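You operate a simulated robot arm through the tools that you are given. There is no shell and no other tool.

You run a simulated robot arm. Do the job below in one go: nothing can be reset, and whatever is moved stays where it is left.

TASK
Put things in order on the top of the tea chest. At the end: the brown stone stands where the yellow block stood; the basket of pink jelly stands on top of the red can (marked "JUICE"); the yellow block stands where the basket of pink jelly stood; the gold brass key stands where the brown stone stood; whatever was shut is shut again. Leave all else as you found it, and nothing knocked over.
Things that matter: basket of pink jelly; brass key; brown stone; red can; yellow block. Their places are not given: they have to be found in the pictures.

It is judged by the outcome, as a careful person would: the job done as asked, and still so three seconds after it is handed in. It fails if anything else is knocked over, pushed out of place, dropped, spilled or broken.

THE ROBOT
A 6-joint arm with a two-finger parallel gripper, fixed in place. Base frame: the origin is at the foot of the arm, x ahead of it, y to its left, z up; the work surface is at about z = 0. Lengths are in mm, angles in degrees, forces in N, time in s.
With the tool pointing down near the work surface it reaches from about 160 to 420 mm from the base axis. Its first joint turns from -66.0 to 66.0 degrees. Payload 1.57 kg.
The tool frame sits at the grasp point between the pads (the TCP): z along the fingers, y along the line on which they close. The tips reach 30 mm beyond it. The gripper opens to 80 mm. The fingers are 17 mm wide and 12 mm thick; the gripper's body (40 by 82 mm) begins 80 mm behind the TCP.
Orientation is told as [roll, pitch, yaw] about the base's x, y, z axes, in that order, counted from this pose: with the fingers straight down and closing along the base's y, the tool's x points along the base's -x, its y along +y and its z along -z.

THE INTERFACE
- The arm moves only by the tool play_rows. Its argument "targets" is one flat list of numbers, 7 for each row, row after row: the shift along the tool's x, y, z in units of 100 mm (1.0 is 100 mm), then the turn, a rotation vector about the tool's x, y, z in units of 120 degrees (1.0 is 120 degrees), then the opening, from 0 (shut) to 1 (fully open). In form: [dx, dy, dz, ax, ay, az, claw, dx, dy, dz, ax, ay, az, claw, ...]. A call has 1 to 20 rows; each row is the pose to reach, as a shift and turn from the pose commanded when the call began, along the tool's axes at that moment. A call with a number of a shift or a turn outside -1 to 1 is refused whole. Rows are played at 5 a second. More than 50 mm and 8.6 degrees between two rows, or a gripper value outside its range, and nothing of the call is played. Where a pose cannot be reached the arm comes as near as it can. A force on the tool above 40 N (or 10 N above the force at the start of the call, whichever is more), or a blocked arm, ends the call early, and 0.2 s more pass. Each finger travels about 153 mm/s and halts on what it meets, pressing with about 34 N; the grip force reading is that of the motor and also rises with nothing between the fingers. The clock runs only during rows and for 0.2 s after the last one: add rows that repeat a pose to give the fingers time. It gives the time, the measured TCP pose, the force on the tool (base axes), the opening and the grip force at its end, in the units of the frame above (readings bear some noise), with the torque about the TCP (base axes, N m) and any sound that the robot's microphone picked up.
- Cameras (640 x 400 px; columns grow to the right, rows downward): "scene" is fixed at [42.3, -326.5, 413.8]; the picture's right is [0.86, -0.50, 0.00], its down [-0.33, -0.57, -0.75] and it looks along [0.38, 0.65, -0.66] (base axes); focal length 214 px, centre (320, 200). "wrist" rides on the gripper at [72, -7, -122] in the tool frame; the picture's right is [0.09, 1.00, 0.00], its down [-0.84, 0.08, -0.54] and it looks along [-0.54, 0.05, 0.84] (tool axes); focal length 238 px, centre (320, 200).
- get_image(camera): a new picture of that camera. No time passes.
- pixel_to_xyz(camera, pixels): there is no depth. For up to 12 entries [column, row, z] of the newest picture of that camera ("zoom" is the newest enlarged one), the place [x, y] in the base frame at which the ray of that pixel passes the height z, good to about 2 mm. No time passes.
- enlarge(camera, box): a new picture of the part [left, top, right, bottom] of that camera's present view, enlarged. No time passes.
- close_job(): hands the job in; it is judged then, once.

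Unless the task says otherwise, let go and move clear before handing in.

The tools are called after ">>>" by a JSON object that holds its "name" and its "arguments". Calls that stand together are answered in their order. play_rows: Moves the arm, as the interface text tells. Its arguments: {"type":"object","properties":{"targets":{"type":"array"}},"required":["targets"]} The other tools are called the same way: get_image (camera) takes a picture; pixel_to_xyz (camera, pixels) gives the place at which the rays of pixels pass given heights; enlarge (camera, box) takes an enlarged picture of a part of a camera's view; close_job () hands the job in.

At the start:

```text
time: 0.0
ee_pos: [181.7, -139.6, 276.7]
tcp_rot: [-0.2, -0.2, 0.1]
ft_force: [0.7, 0.1, 0.5]
torque: [0.02, -0.02, -0.01]
width: 80.1
grasp_force: 0.1
```

scene: 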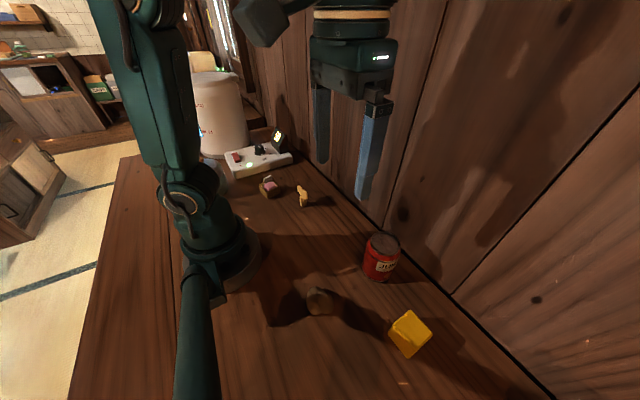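
wrist: 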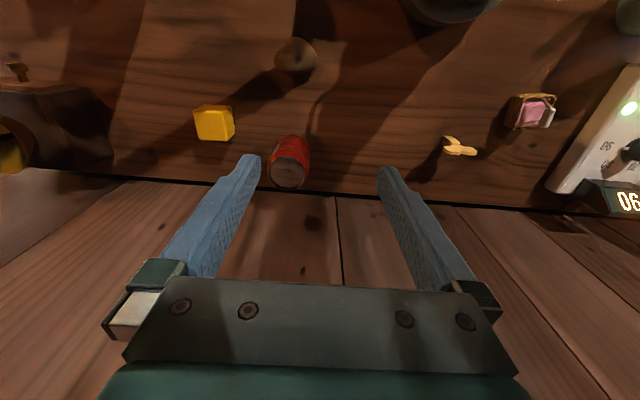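

The scene picture shows the red can near (381,258), the yellow block near (410,333), the stone near (320,301), the key near (303,196) and the jelly basket near (269,187). I'll enlarge both views to study them before moving.

>>> {"name": "enlarge", "arguments": {"camera": "scene", "box": [220, 120, 340, 220]}}

>>> {"name": "enlarge", "arguments": {"camera": "scene", "box": [260, 210, 460, 370]}}

>>> {"name": "enlarge", "arguments": {"camera": "wrist", "box": [400, 50, 640, 220]}}

>>> {"name": "enlarge", "arguments": {"camera": "wrist", "box": [0, 0, 360, 220]}}

```text
4.00 times, centred on (280, 170) of scene
```

zoom: 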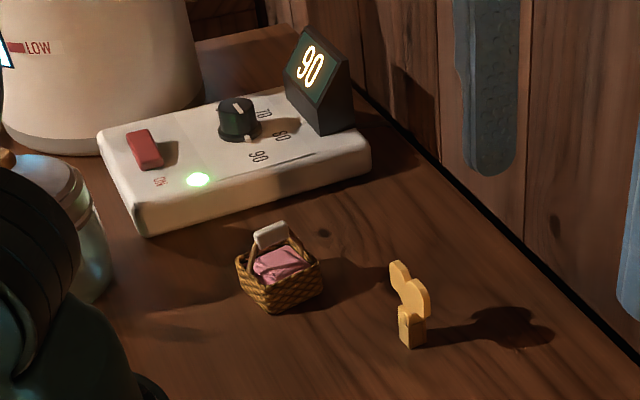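

```text
2.50 times, centred on (360, 290) of scene
```

zoom: 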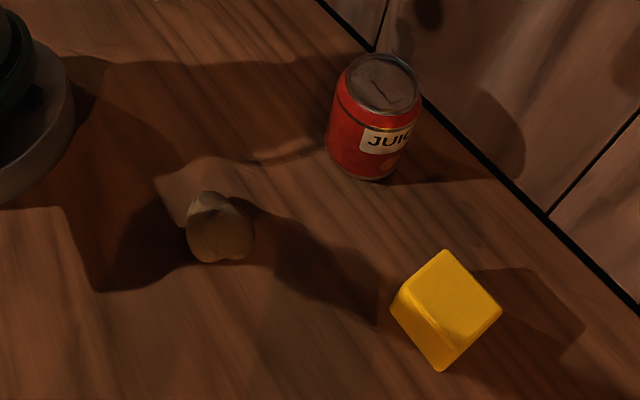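

```text
2.35 times, centred on (520, 135) of wrist
```

zoom: 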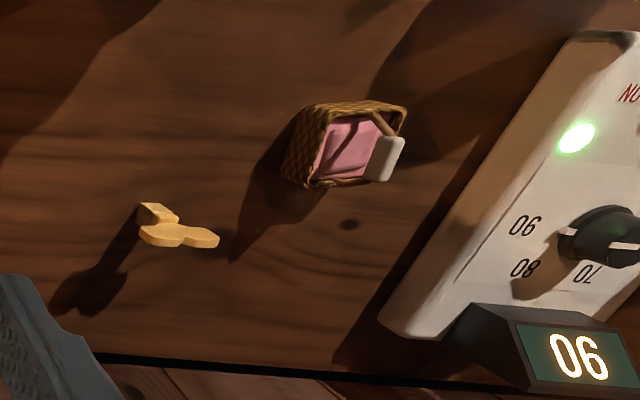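

```text
1.78 times, centred on (180, 110) of wrist
```

zoom: 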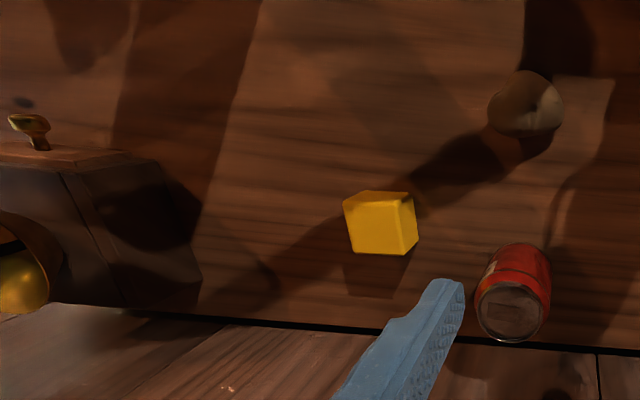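

The key stands upright on its block-like foot at zoom (412,330), and the basket has a raised handle. I'll triangulate all the objects with both cameras.

>>> {"name": "get_image", "arguments": {"camera": "scene"}}

>>> {"name": "pixel_to_xyz", "arguments": {"camera": "scene", "pixels": [[268, 198, 0], [260, 189, 20], [279, 188, 20], [303, 206, 0], [299, 186, 40], [377, 282, 0], [384, 241, 60], [408, 358, 0], [388, 333, 30], [410, 310, 40], [432, 331, 40], [319, 314, 0]]}}

>>> {"name": "pixel_to_xyz", "arguments": {"camera": "wrist", "pixels": [[518, 97, 20], [545, 97, 20], [512, 125, 20], [455, 145, 0], [455, 150, 20], [480, 152, 40], [289, 175, 60], [292, 135, 0], [195, 107, 40], [200, 140, 40], [235, 140, 40], [296, 60, 20]]}}

>>> {"name": "enlarge", "arguments": {"camera": "wrist", "box": [430, 80, 580, 170]}}

>>> {"name": "enlarge", "arguments": {"camera": "wrist", "box": [0, 40, 130, 180]}}

```text
taken
```

scene: 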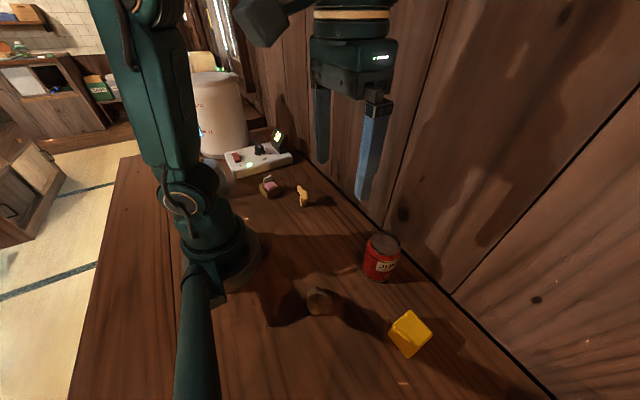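

```text
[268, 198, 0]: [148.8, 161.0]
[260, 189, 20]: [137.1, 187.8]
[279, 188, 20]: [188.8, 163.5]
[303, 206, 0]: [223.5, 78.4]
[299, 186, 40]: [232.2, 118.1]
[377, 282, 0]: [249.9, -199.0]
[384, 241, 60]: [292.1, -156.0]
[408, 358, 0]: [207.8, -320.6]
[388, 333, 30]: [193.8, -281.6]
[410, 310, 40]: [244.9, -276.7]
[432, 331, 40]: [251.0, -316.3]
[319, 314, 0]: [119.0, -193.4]
```

```text
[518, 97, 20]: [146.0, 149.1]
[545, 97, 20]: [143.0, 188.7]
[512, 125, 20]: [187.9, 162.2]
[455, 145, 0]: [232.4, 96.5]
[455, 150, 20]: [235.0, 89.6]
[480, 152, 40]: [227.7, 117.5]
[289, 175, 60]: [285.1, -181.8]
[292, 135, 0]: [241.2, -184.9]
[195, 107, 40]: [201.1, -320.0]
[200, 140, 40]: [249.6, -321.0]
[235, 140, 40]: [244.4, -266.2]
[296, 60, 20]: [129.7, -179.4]
```

```text
4.27 times, centred on (505, 125) of wrist
```

zoom: 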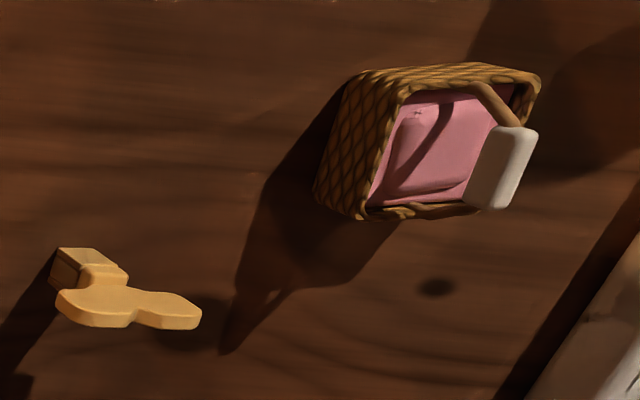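

```text
2.86 times, centred on (65, 110) of wrist
```

zoom: 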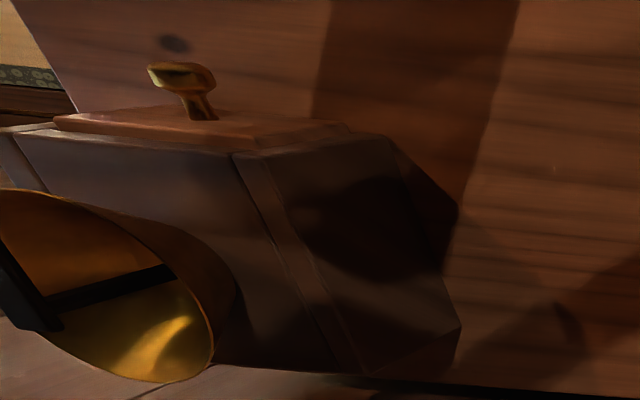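

Both views agree roughly: basket near (165,165), key near (230,95), can near (268,-175), block near (225,-295), stone near (125,-182). I'll check the wall line, the heater panel and the box on the right before moving.

>>> {"name": "pixel_to_xyz", "arguments": {"camera": "scene", "pixels": [[360, 202, 0], [455, 297, 0], [290, 142, 0], [235, 179, 0], [292, 164, 0], [292, 157, 20], [280, 154, 20], [276, 127, 60], [288, 137, 50], [228, 160, 20], [250, 250, 0], [262, 245, 0]]}}

>>> {"name": "pixel_to_xyz", "arguments": {"camera": "wrist", "pixels": [[546, 190, 20], [580, 190, 60], [583, 182, 20], [120, 165, 0], [113, 160, 0], [80, 90, 80], [15, 70, 100], [170, 186, 0], [450, 208, 0]]}}

```text
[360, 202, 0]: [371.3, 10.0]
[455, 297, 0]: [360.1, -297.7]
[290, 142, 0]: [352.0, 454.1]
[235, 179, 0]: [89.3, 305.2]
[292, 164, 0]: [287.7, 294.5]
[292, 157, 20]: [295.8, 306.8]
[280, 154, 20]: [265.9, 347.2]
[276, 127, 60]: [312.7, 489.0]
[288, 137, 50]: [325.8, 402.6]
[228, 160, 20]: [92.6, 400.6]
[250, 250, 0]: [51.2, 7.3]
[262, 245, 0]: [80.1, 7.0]
```

```text
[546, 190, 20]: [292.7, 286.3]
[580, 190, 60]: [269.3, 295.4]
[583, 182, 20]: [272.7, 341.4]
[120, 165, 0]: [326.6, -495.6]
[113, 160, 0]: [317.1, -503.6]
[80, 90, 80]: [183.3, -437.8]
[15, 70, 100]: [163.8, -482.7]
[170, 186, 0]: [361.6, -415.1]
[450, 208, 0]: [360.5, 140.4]
```

Wall is at x≈360, the panel begins at y≈290 and the box at y≈-430, so there is room. I'll move toward +y in 100 mm hops to view the basket and key up close.

>>> {"name": "play_rows", "arguments": {"targets": [0, 0.25, 0, 0, 0, 0, 1, 0, 0.5, 0, 0, 0, 0, 1, 0, 0.75, 0, 0, 0, 0, 1, 0, 1, 0, 0, 0, 0, 1]}}

```text
time: 1.0
ee_pos: [181.4, -37.9, 275.6]
tcp_rot: [-0.3, -0.1, 0.0]
ft_force: [0.3, 0.3, -0.8]
torque: [-0.01, -0.03, 0.02]
width: 80.0
grasp_force: 0.2
```

The move landed where expected at (181,-38,276). Next hop goes on another 100 mm in y.

>>> {"name": "play_rows", "arguments": {"targets": [0, 0.25, 0, 0, 0, 0, 1, 0, 0.5, 0, 0, 0, 0, 1, 0, 0.75, 0, 0, 0, 0, 1, 0, 1, 0, 0, 0, 0, 1]}}

>>> {"name": "play_rows", "arguments": {"targets": [0, 0.2, 0.25, 0, 0, 0, 1, 0, 0.4, 0.5, 0, 0, 0, 1, 0, 0.6, 0.75, 0, 0, 0, 1, 0, 0.8, 1, 0, 0, 0, 1]}}

>>> {"name": "get_image", "arguments": {"camera": "wrist"}}

>>> {"name": "get_image", "arguments": {"camera": "scene"}}

```text
time: 2.0
ee_pos: [182.9, 60.2, 273.8]
tcp_rot: [-0.3, 0.0, -0.1]
ft_force: [-0.7, 0.5, -0.3]
torque: [-0.03, 0.03, 0.0]
width: 80.0
grasp_force: 0.0
```

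```text
time: 3.0
ee_pos: [182.8, 140.2, 175.4]
tcp_rot: [-0.1, -0.2, 0.0]
ft_force: [0.0, 0.2, 0.0]
torque: [0.01, 0.01, 0.0]
width: 79.9
grasp_force: 0.0
```

```text
taken
```

wrist: 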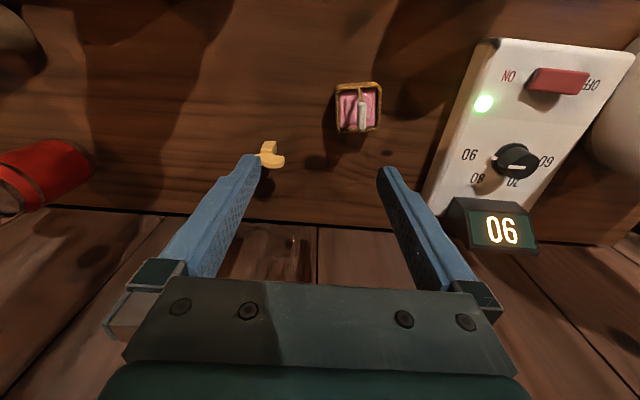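

```text
taken
```

scene: 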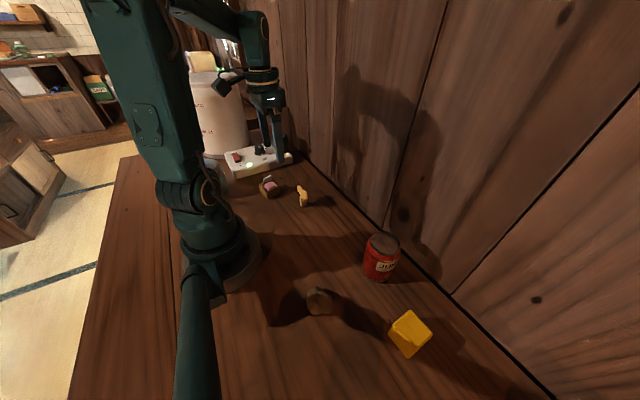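

The basket now sits at wrist (358,108) and the key at (270,155). I'll enlarge that area to read their orientation and size.

>>> {"name": "enlarge", "arguments": {"camera": "wrist", "box": [310, 70, 406, 130]}}

>>> {"name": "enlarge", "arguments": {"camera": "wrist", "box": [230, 120, 310, 190]}}

>>> {"name": "enlarge", "arguments": {"camera": "scene", "box": [240, 165, 320, 215]}}

```text
6.67 times, centred on (358, 100) of wrist
```

zoom: 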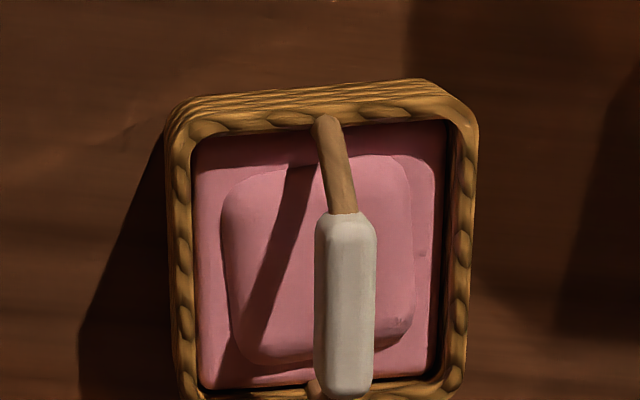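

```text
5.71 times, centred on (270, 155) of wrist
```

zoom: 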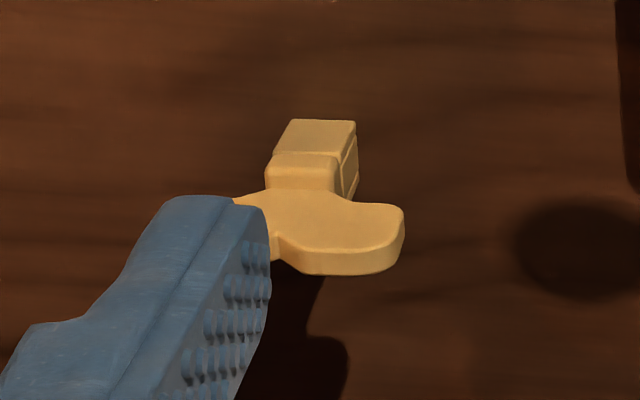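

```text
8.00 times, centred on (280, 190) of scene
```

zoom: 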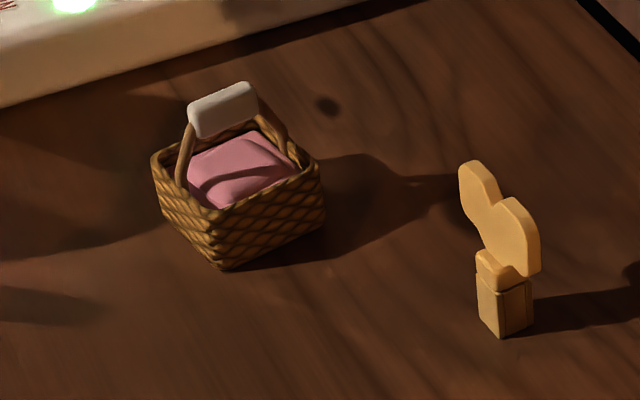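

The basket is roughly aligned with the base axes with its handle bar running along x; the key is a thin plate on a small foot. I'll triangulate corners from both cameras at several heights.

>>> {"name": "pixel_to_xyz", "arguments": {"camera": "scene", "pixels": [[267.75, 198.5, 0], [280.6, 193.75, 0], [260.6, 190.6, 0], [267.25, 191, 25], [280.4, 186.25, 25], [259.1, 184.4, 25], [267.25, 191, 30], [268, 178, 50], [300, 205, 0], [302.5, 207.25, 0], [306.6, 205.25, 0], [298.8, 185.5, 45]]}}

>>> {"name": "pixel_to_xyz", "arguments": {"camera": "wrist", "pixels": [[336.25, 85.75, 25], [381.25, 88, 25], [338.5, 130, 25], [379, 128, 25], [336.25, 85.75, 30], [381.25, 88, 30], [338.5, 130, 30], [379, 128, 30], [264.75, 141, 0], [276.1, 141.35, 0], [361.8, 105, 50], [361.8, 128, 50]]}}

```text
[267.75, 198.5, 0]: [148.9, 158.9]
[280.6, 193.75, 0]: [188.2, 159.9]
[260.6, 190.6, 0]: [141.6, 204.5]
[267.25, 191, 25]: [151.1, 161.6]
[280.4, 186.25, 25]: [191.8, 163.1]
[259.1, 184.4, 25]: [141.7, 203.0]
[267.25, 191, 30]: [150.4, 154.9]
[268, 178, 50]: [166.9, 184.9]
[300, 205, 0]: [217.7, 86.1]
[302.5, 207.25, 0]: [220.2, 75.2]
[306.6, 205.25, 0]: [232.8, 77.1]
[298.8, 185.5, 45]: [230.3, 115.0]
```

```text
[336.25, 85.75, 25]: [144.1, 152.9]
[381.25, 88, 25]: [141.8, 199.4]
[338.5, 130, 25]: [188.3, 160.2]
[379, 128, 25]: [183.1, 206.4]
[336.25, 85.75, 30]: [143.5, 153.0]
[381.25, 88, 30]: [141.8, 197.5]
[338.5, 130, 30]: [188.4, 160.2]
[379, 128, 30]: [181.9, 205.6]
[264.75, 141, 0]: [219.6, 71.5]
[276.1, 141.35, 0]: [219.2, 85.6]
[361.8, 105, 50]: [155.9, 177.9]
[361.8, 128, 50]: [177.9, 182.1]
```

Both cameras put the basket's centre at about (164,180), rim z≈29, about 44 mm square and turned a few degrees. I'll go to just above it at z≈112 for a closer look.

>>> {"name": "play_rows", "arguments": {"targets": [0.04, 0.1, 0.16, 0, 0, 0, 1, 0.08, 0.2, 0.32, 0, 0, 0, 1, 0.13, 0.3, 0.48, 0, 0, 0, 1, 0.17, 0.4, 0.64, 0, 0, 0, 1, 0.17, 0.4, 0.64, 0, 0, 0, 1]}}

>>> {"name": "get_image", "arguments": {"camera": "wrist"}}

>>> {"name": "enlarge", "arguments": {"camera": "wrist", "box": [272, 90, 400, 170]}}

>>> {"name": "enlarge", "arguments": {"camera": "scene", "box": [240, 150, 320, 210]}}

```text
time: 4.2
ee_pos: [166.5, 179.6, 109.1]
tcp_rot: [-0.2, -0.1, 0.0]
ft_force: [0.6, 0.9, -0.4]
torque: [0.04, 0.01, 0.01]
width: 80.0
grasp_force: 0.0
```

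```text
taken
```

wrist: 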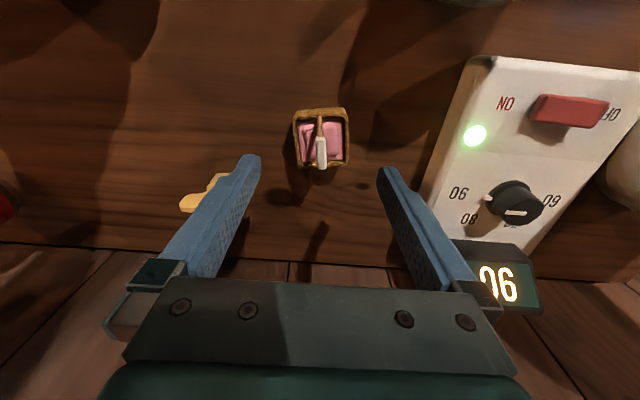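

```text
5.00 times, centred on (336, 130) of wrist
```

zoom: 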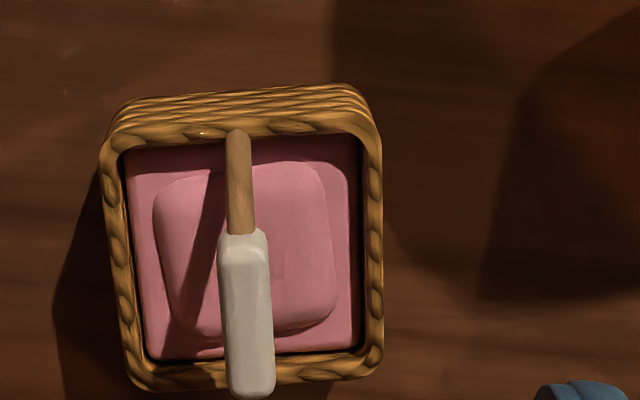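

```text
6.67 times, centred on (280, 180) of scene
```

zoom: 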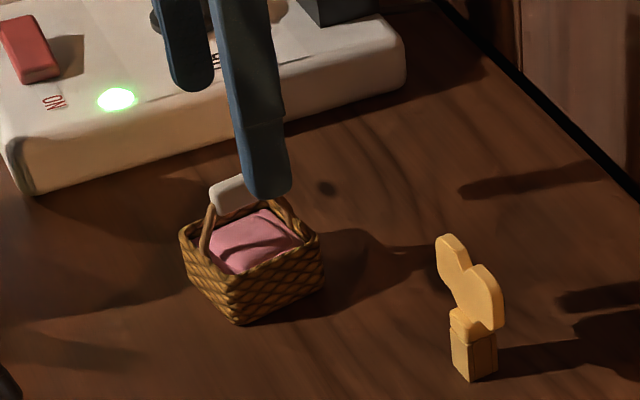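

The basket is well centred between the fingers at wrist column ~320. I'll compute rim corner positions at z=29.

>>> {"name": "pixel_to_xyz", "arguments": {"camera": "wrist", "pixels": [[292, 119.5, 29], [347.5, 116.5, 29], [299, 168, 29], [348.5, 163.5, 29], [321, 138, 53], [322, 168, 53], [295, 111, 0], [344, 107, 0], [352, 185, 0]]}}

```text
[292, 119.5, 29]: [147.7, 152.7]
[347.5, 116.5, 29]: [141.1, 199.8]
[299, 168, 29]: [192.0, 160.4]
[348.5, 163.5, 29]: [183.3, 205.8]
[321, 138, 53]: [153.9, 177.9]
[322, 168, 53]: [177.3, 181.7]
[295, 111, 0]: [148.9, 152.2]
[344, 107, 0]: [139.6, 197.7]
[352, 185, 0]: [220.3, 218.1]
```

The basket is centred at about (166,180), turned about +9°. I'll yaw the gripper by 9° and descend around it slowly with the fingers open.

>>> {"name": "play_rows", "arguments": {"targets": [0, 0, 0, 0, 0, -0.0375, 1, 0, 0, 0.1, 0, 0, -0.075, 1, 0, 0, 0.25, 0, 0, -0.075, 1, 0, 0, 0.4, 0, 0, -0.075, 1, 0, 0, 0.52, 0, 0, -0.075, 1, 0, 0, 0.63, 0, 0, -0.075, 1, 0, 0, 0.72, 0, 0, -0.075, 1, 0, 0, 0.72, 0, 0, -0.075, 1]}}

>>> {"name": "enlarge", "arguments": {"camera": "wrist", "box": [220, 100, 420, 225]}}

>>> {"name": "enlarge", "arguments": {"camera": "scene", "box": [240, 150, 320, 210]}}

```text
time: 6.0
ee_pos: [165.5, 179.8, 39.9]
tcp_rot: [-0.2, -0.1, 8.9]
ft_force: [-0.8, 0.4, 0.1]
torque: [0.03, 0.0, 0.0]
width: 79.8
grasp_force: 0.1
```

```text
3.20 times, centred on (320, 162) of wrist
```

zoom: 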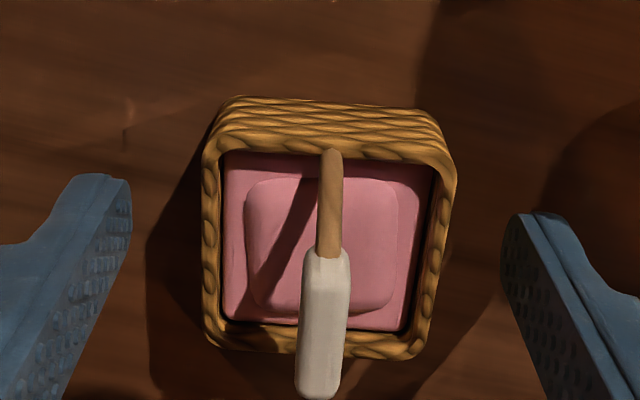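

```text
6.67 times, centred on (280, 180) of scene
```

zoom: 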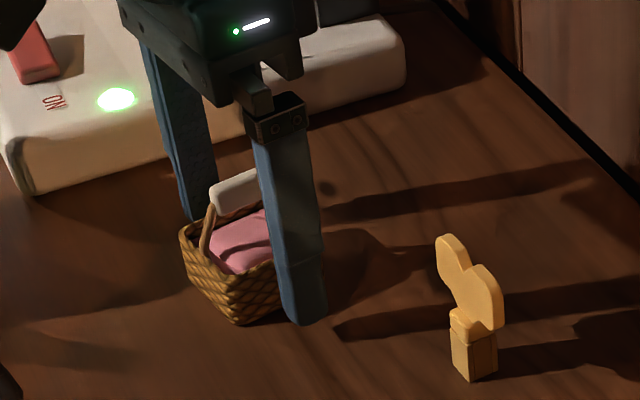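

The basket sits centred between the fingers and clear of everything. I'll close on its sides.

>>> {"name": "play_rows", "arguments": {"targets": [0, 0, 0.02, 0, 0, 0, 0.75, 0, 0, 0.02, 0, 0, 0, 0.6, 0, 0, 0.02, 0, 0, 0, 0.5, 0, 0, 0.02, 0, 0, 0, 0.45, 0, 0, 0.02, 0, 0, 0, 0.45]}}

>>> {"name": "enlarge", "arguments": {"camera": "wrist", "box": [220, 100, 420, 225]}}

```text
time: 7.2
ee_pos: [164.3, 180.7, 38.8]
tcp_rot: [-0.2, 0.0, 9.1]
ft_force: [0.7, -1.4, 0.9]
torque: [0.03, 0.0, -0.02]
width: 46.7
grasp_force: 34.0
```

```text
3.20 times, centred on (320, 162) of wrist
```

zoom: 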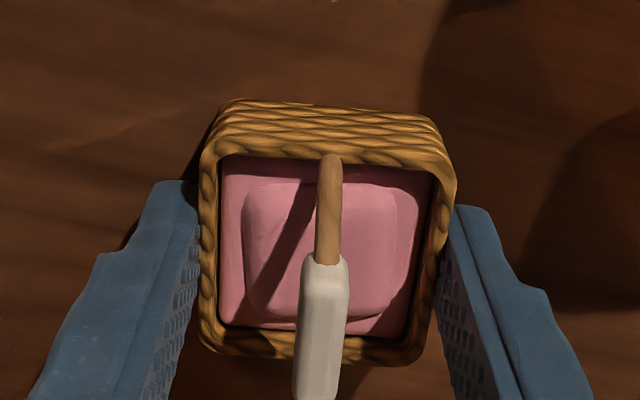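

Gripped at 46.7 mm with 34 N and the basket still square in the fingers. I'll lift slowly and check it stays level.

>>> {"name": "play_rows", "arguments": {"targets": [0, 0, -0.05, 0, 0, 0, 0.45, 0, 0, -0.12, 0, 0, 0, 0.45, 0, 0, -0.2, 0, 0, 0, 0.45, 0, 0, -0.3, 0, 0, 0, 0.45]}}

>>> {"name": "enlarge", "arguments": {"camera": "wrist", "box": [220, 100, 420, 225]}}

>>> {"name": "enlarge", "arguments": {"camera": "scene", "box": [240, 150, 320, 210]}}

```text
time: 8.2
ee_pos: [166.3, 180.5, 69.5]
tcp_rot: [-0.2, -0.1, 8.9]
ft_force: [-0.5, -0.5, 0.3]
torque: [0.01, -0.01, -0.02]
width: 36.1
grasp_force: 0.5
```

```text
3.20 times, centred on (320, 162) of wrist
```

zoom: 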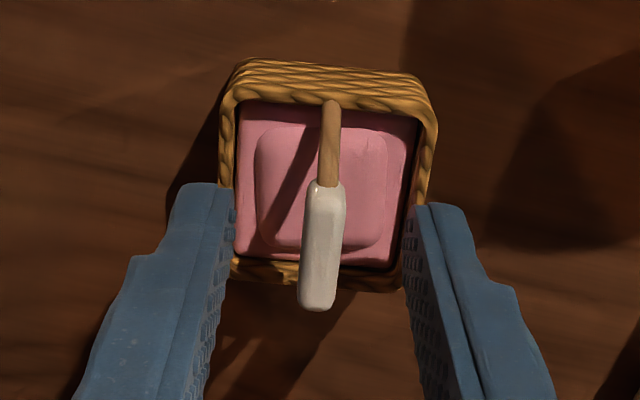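

```text
6.67 times, centred on (280, 180) of scene
```

zoom: 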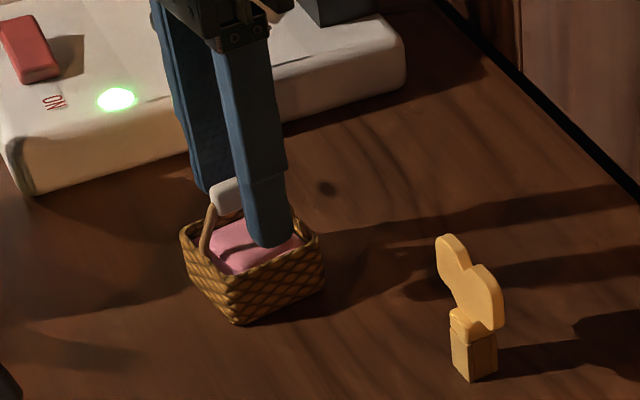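

The basket slipped out of the finger grip and stayed on the table at its place (unharmed, same position in the scene view), while the fingers now straddle the white handle bar at z≈52. I'll take it by that bar instead, lowering 3 mm and closing.

>>> {"name": "play_rows", "arguments": {"targets": [0, 0, 0.03, 0, 0, 0, 0.4, 0, 0, 0.03, 0, 0, 0, 0.25, 0, 0, 0.03, 0, 0, 0, 0.15, 0, 0, 0.03, 0, 0, 0, 0.05, 0, 0, 0.03, 0, 0, 0, 0, 0, 0, 0.03, 0, 0, 0, 0]}}

>>> {"name": "enlarge", "arguments": {"camera": "wrist", "box": [220, 100, 420, 225]}}

>>> {"name": "enlarge", "arguments": {"camera": "scene", "box": [240, 150, 320, 210]}}

```text
time: 9.6
ee_pos: [165.5, 178.6, 66.9]
tcp_rot: [-0.3, 0.0, 9.0]
ft_force: [-0.5, 0.1, 0.5]
torque: [-0.01, 0.03, -0.01]
width: 6.7
grasp_force: 26.5
```

```text
3.20 times, centred on (320, 162) of wrist
```

zoom: 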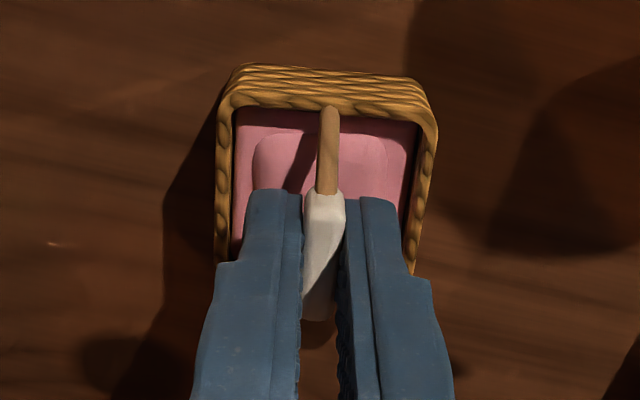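

```text
6.67 times, centred on (280, 180) of scene
```

zoom: 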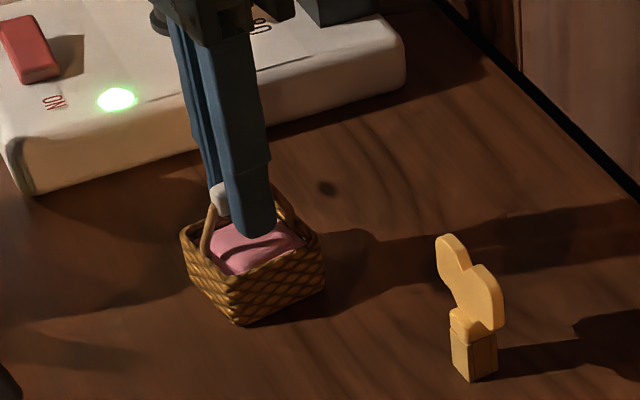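

The fingers hold the white bar at 6.7 mm. I'll let the grip settle and lift just 6 mm to test the hold.

>>> {"name": "play_rows", "arguments": {"targets": [0, 0, 0, 0, 0, 0, 0, 0, 0, 0, 0, 0, 0, 0, 0, 0, -0.02, 0, 0, 0, 0, 0, 0, -0.04, 0, 0, 0, 0, 0, 0, -0.07, 0, 0, 0, 0, 0, 0, -0.1, 0, 0, 0, 0]}}

>>> {"name": "enlarge", "arguments": {"camera": "wrist", "box": [220, 100, 420, 225]}}

>>> {"name": "enlarge", "arguments": {"camera": "scene", "box": [240, 150, 320, 210]}}

```text
time: 11.0
ee_pos: [165.6, 179.5, 74.2]
tcp_rot: [-0.3, 0.0, 9.1]
ft_force: [0.3, 0.6, -0.5]
torque: [0.02, -0.01, 0.04]
width: 7.0
grasp_force: 26.2
```

```text
3.20 times, centred on (320, 162) of wrist
```

zoom: 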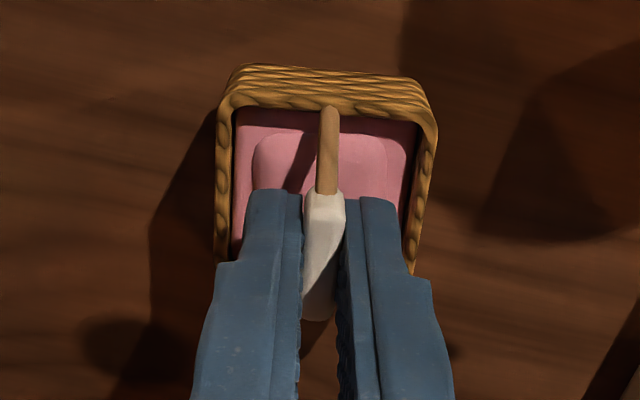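

```text
6.67 times, centred on (280, 180) of scene
```

zoom: 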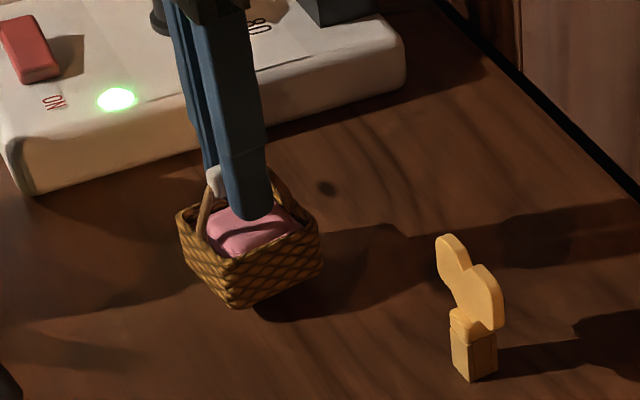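

The basket hangs level with the scene showing it clear of the table (bottom = TCP z − 67). I'll raise it straight up 100 mm, turning back to yaw 0 on the way.

>>> {"name": "play_rows", "arguments": {"targets": [0, 0, -0.12, 0, 0, 0, 0, 0, 0, -0.26, 0, 0, 0, 0, 0, 0, -0.42, 0, 0, 0.02, 0, 0, 0, -0.6, 0, 0, 0.045, 0, 0, 0, -0.78, 0, 0, 0.065, 0, 0, 0, -0.92, 0, 0, 0.075, 0, 0, 0, -1, 0, 0, 0.075, 0, 0, 0, -1, 0, 0, 0.075, 0]}}

>>> {"name": "get_image", "arguments": {"camera": "wrist"}}

```text
time: 12.8
ee_pos: [165.1, 179.4, 175.0]
tcp_rot: [-0.1, -0.2, 0.1]
ft_force: [-0.3, 0.0, -0.6]
torque: [-0.01, -0.02, 0.0]
width: 6.9
grasp_force: 26.6
```

```text
taken
```

wrist: 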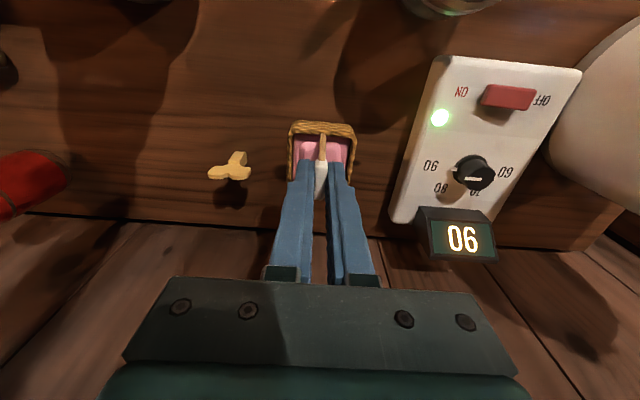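

The basket hangs level in the grip at wrist (322,150). I'll carry it toward −y in smooth hops, shifting to x≈185 and z≈205 to clear the can.

>>> {"name": "play_rows", "arguments": {"targets": [-0.02, -0.08, -0.03, 0, 0, 0, 0, -0.06, -0.22, -0.08, 0, 0, 0, 0, -0.1, -0.4, -0.15, 0, 0, 0, 0, -0.14, -0.6, -0.22, 0, 0, 0, 0, -0.18, -0.8, -0.28, 0, 0, 0, 0, -0.2, -1, -0.3, 0, 0, 0, 0]}}

>>> {"name": "play_rows", "arguments": {"targets": [0, -0.2, 0, 0, 0, 0, 0, 0, -0.4, 0, 0, 0, 0, 0, 0, -0.6, 0, 0, 0, 0, 0, 0, -0.8, 0, 0, 0, 0, 0, 0, -1, 0, 0, 0, 0, 0]}}

>>> {"name": "play_rows", "arguments": {"targets": [0, -0.15, 0, 0, 0, 0, 0, 0, -0.3, 0, 0, 0, 0, 0, 0, -0.45, 0, 0, 0, 0, 0, 0, -0.6, 0, 0, 0, 0, 0, 0, -0.7, 0, 0, 0, 0, 0, 0, -0.7, 0, 0, 0, 0, 0]}}

>>> {"name": "get_image", "arguments": {"camera": "wrist"}}

>>> {"name": "get_image", "arguments": {"camera": "scene"}}

```text
time: 14.2
ee_pos: [183.2, 80.2, 206.9]
tcp_rot: [-0.2, -0.1, 0.1]
ft_force: [0.2, -0.3, -1.1]
torque: [-0.01, 0.0, 0.01]
width: 7.1
grasp_force: 26.1
```

```text
time: 15.4
ee_pos: [183.5, -21.3, 204.9]
tcp_rot: [-0.2, -0.1, 0.0]
ft_force: [-0.5, -0.8, 0.3]
torque: [-0.04, 0.01, 0.01]
width: 6.8
grasp_force: 26.0
```

```text
time: 16.8
ee_pos: [184.8, -90.7, 205.2]
tcp_rot: [-0.2, -0.1, -0.1]
ft_force: [0.7, -0.7, -0.5]
torque: [-0.01, 0.0, 0.03]
width: 7.0
grasp_force: 26.4
```

```text
taken
```

wrist: 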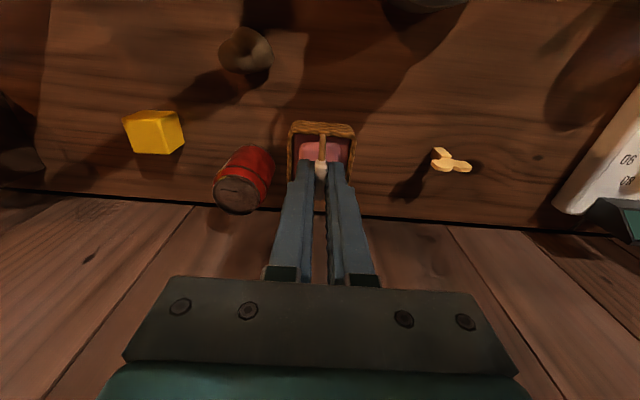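

```text
taken
```

scene: 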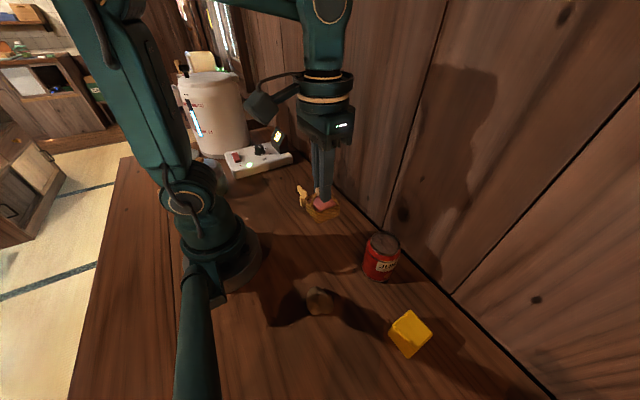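

Holding well, and the can's top is in view at wrist (237,195) and scene (384,243). I'll enlarge the can in both views to fix its top centre and height.

>>> {"name": "enlarge", "arguments": {"camera": "wrist", "box": [196, 135, 292, 225]}}

>>> {"name": "enlarge", "arguments": {"camera": "scene", "box": [340, 220, 436, 290]}}

```text
4.44 times, centred on (244, 180) of wrist
```

zoom: 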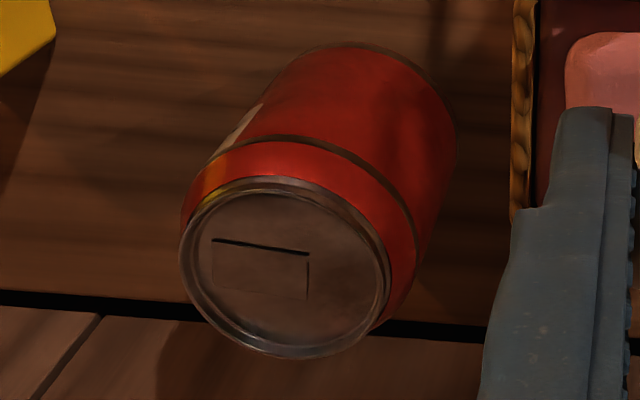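

```text
5.71 times, centred on (388, 255) of scene
```

zoom: 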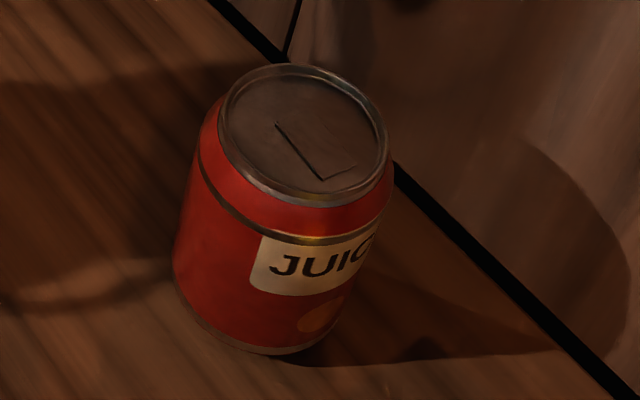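

The can's rim centre is at zoom (285,268) in the wrist view and zoom (303,135) in the scene view. I'll intersect these rays at several heights.

>>> {"name": "pixel_to_xyz", "arguments": {"camera": "wrist", "pixels": [[236.1, 195.3, 70], [236.1, 195.3, 80], [236.1, 195.3, 90], [236.1, 195.3, 100], [212.5, 192.5, 85], [259.7, 197, 85], [232.7, 175, 85], [236.3, 215.5, 85]]}}

>>> {"name": "pixel_to_xyz", "arguments": {"camera": "scene", "pixels": [[385, 243.6, 70], [385, 243.6, 80], [385, 243.6, 90], [385, 243.6, 100], [370.1, 241, 85], [399.9, 246.2, 85], [381.9, 231.4, 85], [388.9, 256.2, 85]]}}

```text
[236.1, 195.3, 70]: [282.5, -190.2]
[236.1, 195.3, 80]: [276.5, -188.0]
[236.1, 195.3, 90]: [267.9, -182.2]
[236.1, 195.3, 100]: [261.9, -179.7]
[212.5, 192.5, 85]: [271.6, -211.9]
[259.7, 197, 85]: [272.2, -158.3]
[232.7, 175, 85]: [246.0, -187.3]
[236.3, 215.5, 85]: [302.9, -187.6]
```

```text
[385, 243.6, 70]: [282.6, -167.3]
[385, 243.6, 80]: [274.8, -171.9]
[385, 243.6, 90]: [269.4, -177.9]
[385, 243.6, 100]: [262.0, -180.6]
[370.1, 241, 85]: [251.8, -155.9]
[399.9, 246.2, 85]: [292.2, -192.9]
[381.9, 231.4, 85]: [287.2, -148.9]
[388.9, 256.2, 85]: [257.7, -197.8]
```

Rays agree at a height near 95 and centre near (267,-180). I'll check the base edge points too, to tie down the centre and height.

>>> {"name": "pixel_to_xyz", "arguments": {"camera": "wrist", "pixels": [[248.6, 144.7, 0], [256, 146.5, 0], [264, 151, 0], [272, 160, 0], [274.5, 169, 0]]}}

>>> {"name": "pixel_to_xyz", "arguments": {"camera": "scene", "pixels": [[379.25, 282.1, 0], [370, 279, 0], [364, 273, 0], [362.3, 268, 0], [386, 281, 0]]}}

>>> {"name": "enlarge", "arguments": {"camera": "wrist", "box": [230, 135, 290, 175]}}

>>> {"name": "enlarge", "arguments": {"camera": "scene", "box": [355, 255, 415, 292]}}

```text
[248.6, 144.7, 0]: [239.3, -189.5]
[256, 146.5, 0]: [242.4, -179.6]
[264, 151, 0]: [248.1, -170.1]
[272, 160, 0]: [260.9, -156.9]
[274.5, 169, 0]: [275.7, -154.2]
```

```text
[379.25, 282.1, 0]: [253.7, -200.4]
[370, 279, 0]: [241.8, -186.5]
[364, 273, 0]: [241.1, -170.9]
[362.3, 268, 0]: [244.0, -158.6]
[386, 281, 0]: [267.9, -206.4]
```

```text
10.00 times, centred on (260, 155) of wrist
```

zoom: 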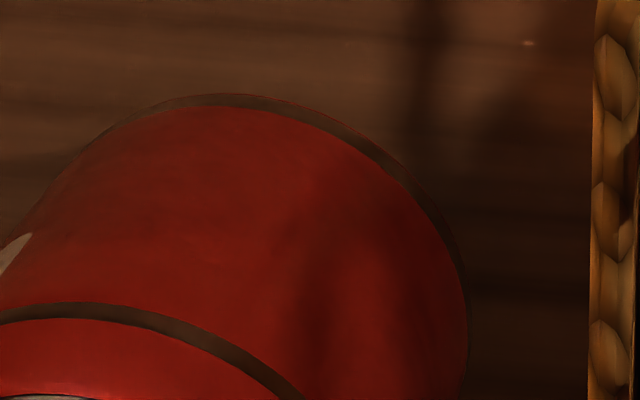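

```text
10.67 times, centred on (385, 274) of scene
```

zoom: 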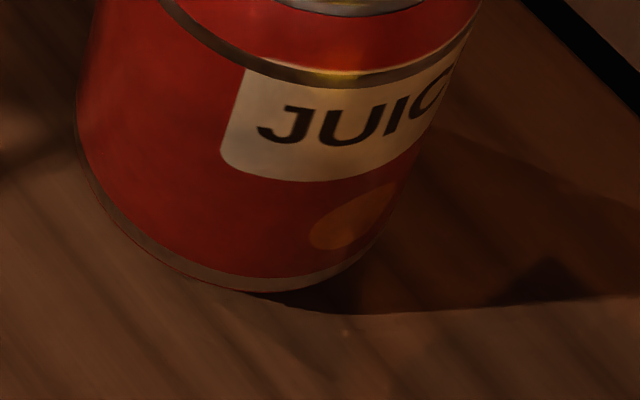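

Base circle fits give a can centre of about (269,-180) with top near z≈90. I'll check the basket's offset in the grip before placing it.

>>> {"name": "enlarge", "arguments": {"camera": "wrist", "box": [274, 110, 370, 190]}}

>>> {"name": "enlarge", "arguments": {"camera": "scene", "box": [290, 175, 354, 225]}}

```text
5.00 times, centred on (322, 150) of wrist
```

zoom: 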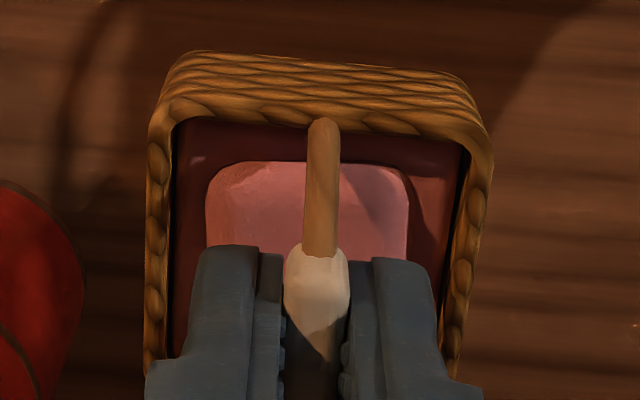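

```text
8.00 times, centred on (322, 200) of scene
```

zoom: 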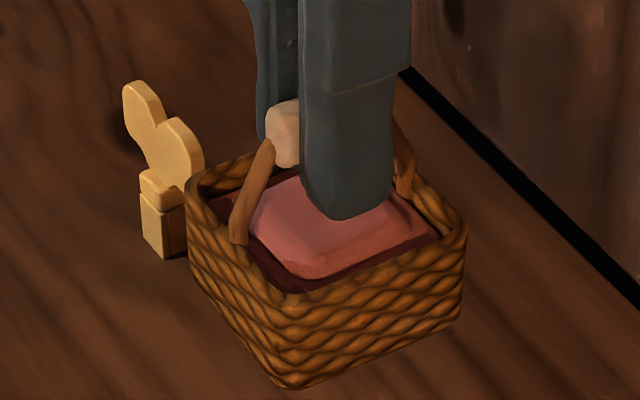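

Both views show the basket level in the grip. I'll convert its rim and foot corners (rim z≈167, foot z≈138) to find its centre relative to the TCP.

>>> {"name": "pixel_to_xyz", "arguments": {"camera": "wrist", "pixels": [[288, 136, 167], [356, 140, 167], [297, 120.4, 138], [352, 127, 138], [287, 180, 167], [350, 182, 167]]}}

>>> {"name": "pixel_to_xyz", "arguments": {"camera": "scene", "pixels": [[318.25, 223.5, 138], [339.75, 215.6, 138], [306.4, 209.4, 138], [318.0, 212, 167], [340, 204, 167], [305.5, 199, 167]]}}

```text
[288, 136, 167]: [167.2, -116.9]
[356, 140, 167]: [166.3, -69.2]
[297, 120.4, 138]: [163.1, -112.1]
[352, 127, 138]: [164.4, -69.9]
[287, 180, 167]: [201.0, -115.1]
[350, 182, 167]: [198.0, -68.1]
```

```text
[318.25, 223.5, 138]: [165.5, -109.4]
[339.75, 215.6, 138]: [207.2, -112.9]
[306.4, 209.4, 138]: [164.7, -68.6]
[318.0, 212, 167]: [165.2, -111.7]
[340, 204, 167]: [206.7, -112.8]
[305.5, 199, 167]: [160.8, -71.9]
```

The basket's centre is within about 1 mm of the TCP, so I'll move the TCP to above the can at about (268.5,-180), keeping z≈205 (basket foot 138, well above the can).

>>> {"name": "play_rows", "arguments": {"targets": [-0.06, -0.06, 0, 0, 0, 0, 0, -0.18, -0.19, 0, 0, 0, 0, 0, -0.34, -0.36, 0, 0, 0, 0, 0, -0.5, -0.53, 0, 0, 0, 0, 0, -0.65, -0.69, 0, 0, 0, 0, 0, -0.77, -0.82, 0, 0, 0, 0, 0, -0.837, -0.893, 0, 0, 0, 0, 0, -0.837, -0.893, 0, 0, 0, 0, 0]}}

>>> {"name": "get_image", "arguments": {"camera": "wrist"}}

>>> {"name": "get_image", "arguments": {"camera": "scene"}}

```text
time: 18.6
ee_pos: [267.4, -180.9, 206.3]
tcp_rot: [-0.2, -0.1, 0.1]
ft_force: [0.0, -0.3, -1.2]
torque: [0.01, -0.04, 0.01]
width: 6.9
grasp_force: 26.6
```

```text
taken
```

wrist: 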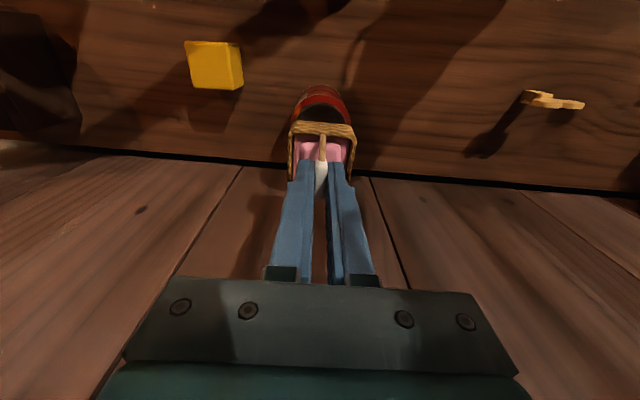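

```text
taken
```

scene: 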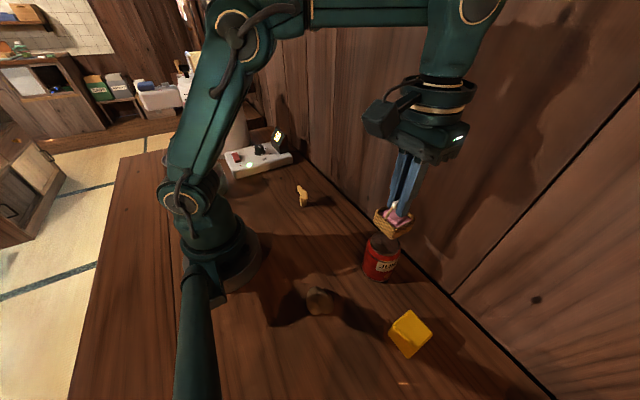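

The basket is above the can: wrist shows the can top just behind the basket at (322,115), scene shows it right over. I'll enlarge both to check the centring.

>>> {"name": "enlarge", "arguments": {"camera": "wrist", "box": [274, 75, 370, 155]}}

>>> {"name": "enlarge", "arguments": {"camera": "scene", "box": [345, 200, 441, 285]}}

```text
5.00 times, centred on (322, 115) of wrist
```

zoom: 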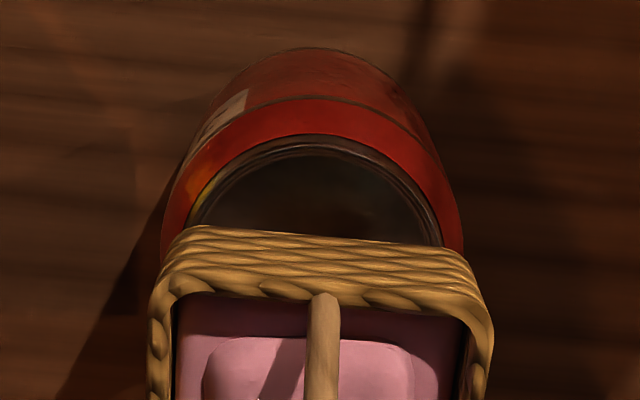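

```text
4.71 times, centred on (393, 242) of scene
```

zoom: 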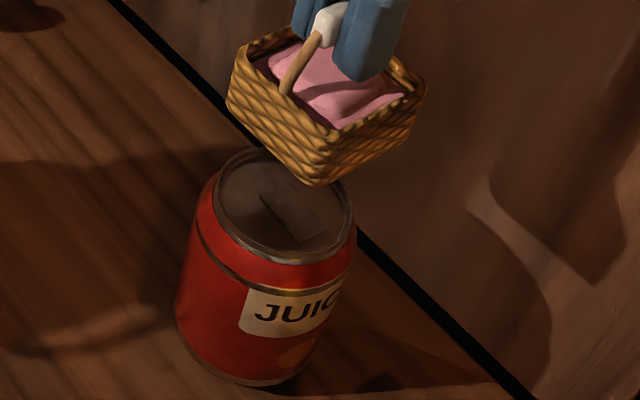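

Sideways the basket and can line up within about 1–2 mm. I'll compute the can's front rim point to check the fore-aft alignment.

>>> {"name": "pixel_to_xyz", "arguments": {"camera": "wrist", "pixels": [[320, 102.4, 85], [320, 102.4, 90], [320, 102.4, 95], [295.6, 120, 90], [346.4, 123, 90], [316, 84.5, 0], [322, 84.8, 0]]}}

>>> {"name": "pixel_to_xyz", "arguments": {"camera": "scene", "pixels": [[394.2, 239.5, 138], [413.5, 227.5, 138], [373.2, 222.5, 138], [370.5, 242, 90], [400, 245.5, 90], [388, 256, 90]]}}

```text
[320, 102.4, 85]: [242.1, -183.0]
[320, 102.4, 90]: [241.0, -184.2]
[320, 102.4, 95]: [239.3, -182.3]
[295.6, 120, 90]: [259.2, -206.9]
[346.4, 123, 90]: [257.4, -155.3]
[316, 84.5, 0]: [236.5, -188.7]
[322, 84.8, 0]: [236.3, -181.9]
```

```text
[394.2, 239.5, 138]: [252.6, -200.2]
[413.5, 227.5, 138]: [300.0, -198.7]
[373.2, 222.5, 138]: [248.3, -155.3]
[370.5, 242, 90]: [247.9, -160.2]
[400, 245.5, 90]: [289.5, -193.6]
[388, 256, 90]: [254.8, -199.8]
```

Can centre works out to about (268,-181), matching the TCP at (267.4,-180.9). I'll descend to about 10 mm above the can top and check again.

>>> {"name": "play_rows", "arguments": {"targets": [0, 0, 0.07, 0, 0, 0, 0, 0, 0, 0.16, 0, 0, 0, 0, 0, 0, 0.25, 0, 0, 0, 0, 0, 0, 0.33, 0, 0, 0, 0, 0, 0, 0.38, 0, 0, 0, 0, 0, 0, 0.38, 0, 0, 0, 0]}}

>>> {"name": "enlarge", "arguments": {"camera": "wrist", "box": [274, 85, 370, 165]}}

>>> {"name": "enlarge", "arguments": {"camera": "scene", "box": [345, 200, 425, 270]}}

```text
time: 20.0
ee_pos: [268.8, -181.1, 166.8]
tcp_rot: [-0.1, -0.1, 0.0]
ft_force: [0.9, 0.4, -0.8]
torque: [0.02, -0.02, 0.04]
width: 7.2
grasp_force: 26.2
```

```text
5.00 times, centred on (322, 125) of wrist
```

zoom: 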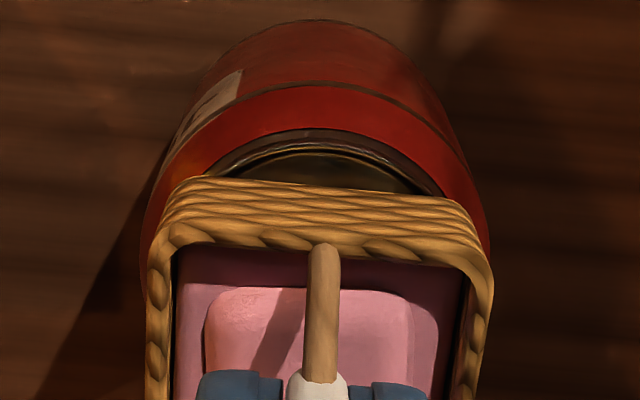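

```text
5.71 times, centred on (385, 235) of scene
```

zoom: 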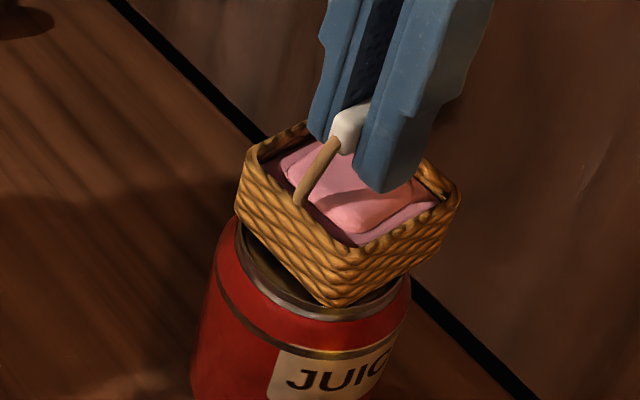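

The basket looks centred left-right over the can. I'll check the fore-aft gap between the basket foot edge and the can's front rim in this view.

>>> {"name": "pixel_to_xyz", "arguments": {"camera": "wrist", "pixels": [[322.2, 122.5, 100], [299, 120.5, 100], [350, 126, 100], [321, 110.6, 90], [299, 120.6, 90], [347, 124, 90], [321, 110.6, 87], [321, 110.6, 93]]}}

>>> {"name": "pixel_to_xyz", "arguments": {"camera": "scene", "pixels": [[386.7, 253.6, 100], [370.2, 237.3, 100], [405, 243.5, 100], [387, 255.8, 90], [370.5, 240, 90], [400.5, 248, 90]]}}

```text
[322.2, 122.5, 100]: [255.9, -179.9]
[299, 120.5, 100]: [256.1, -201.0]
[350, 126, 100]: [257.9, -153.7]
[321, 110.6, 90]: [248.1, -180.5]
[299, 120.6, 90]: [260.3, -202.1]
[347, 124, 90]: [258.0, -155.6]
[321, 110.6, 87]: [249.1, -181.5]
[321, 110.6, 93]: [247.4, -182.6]
```

```text
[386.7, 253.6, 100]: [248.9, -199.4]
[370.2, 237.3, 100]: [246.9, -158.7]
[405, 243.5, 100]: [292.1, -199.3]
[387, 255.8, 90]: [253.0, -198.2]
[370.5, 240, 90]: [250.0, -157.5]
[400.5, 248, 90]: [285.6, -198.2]
```

Rim front works out to x≈240 and the basket foot's front edge to x≈246, so both centres are at x≈267–268: aligned. I'll lower gently in small steps, watching the force for contact.

>>> {"name": "play_rows", "arguments": {"targets": [0, 0, 0.015, 0, 0, 0, 0, 0, 0, 0.03, 0, 0, 0, 0, 0, 0, 0.045, 0, 0, 0, 0, 0, 0, 0.045, 0, 0, 0, 0]}}

>>> {"name": "enlarge", "arguments": {"camera": "scene", "box": [345, 200, 425, 270]}}

```text
time: 21.0
ee_pos: [269.4, -180.3, 164.5]
tcp_rot: [-0.3, -0.3, 0.0]
ft_force: [-1.0, 1.2, 22.5]
torque: [0.08, 0.31, -0.01]
width: 6.8
grasp_force: 26.0
```

```text
5.71 times, centred on (385, 235) of scene
```

zoom: 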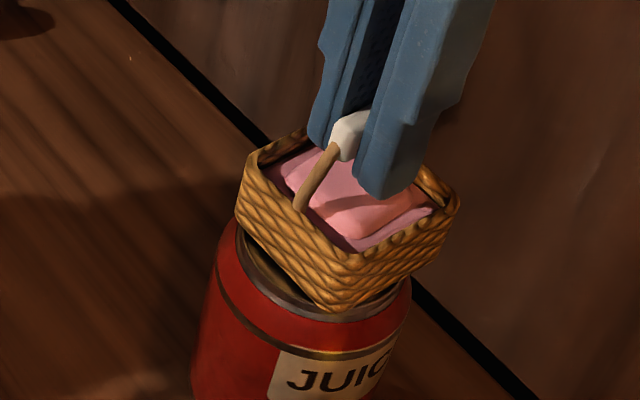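

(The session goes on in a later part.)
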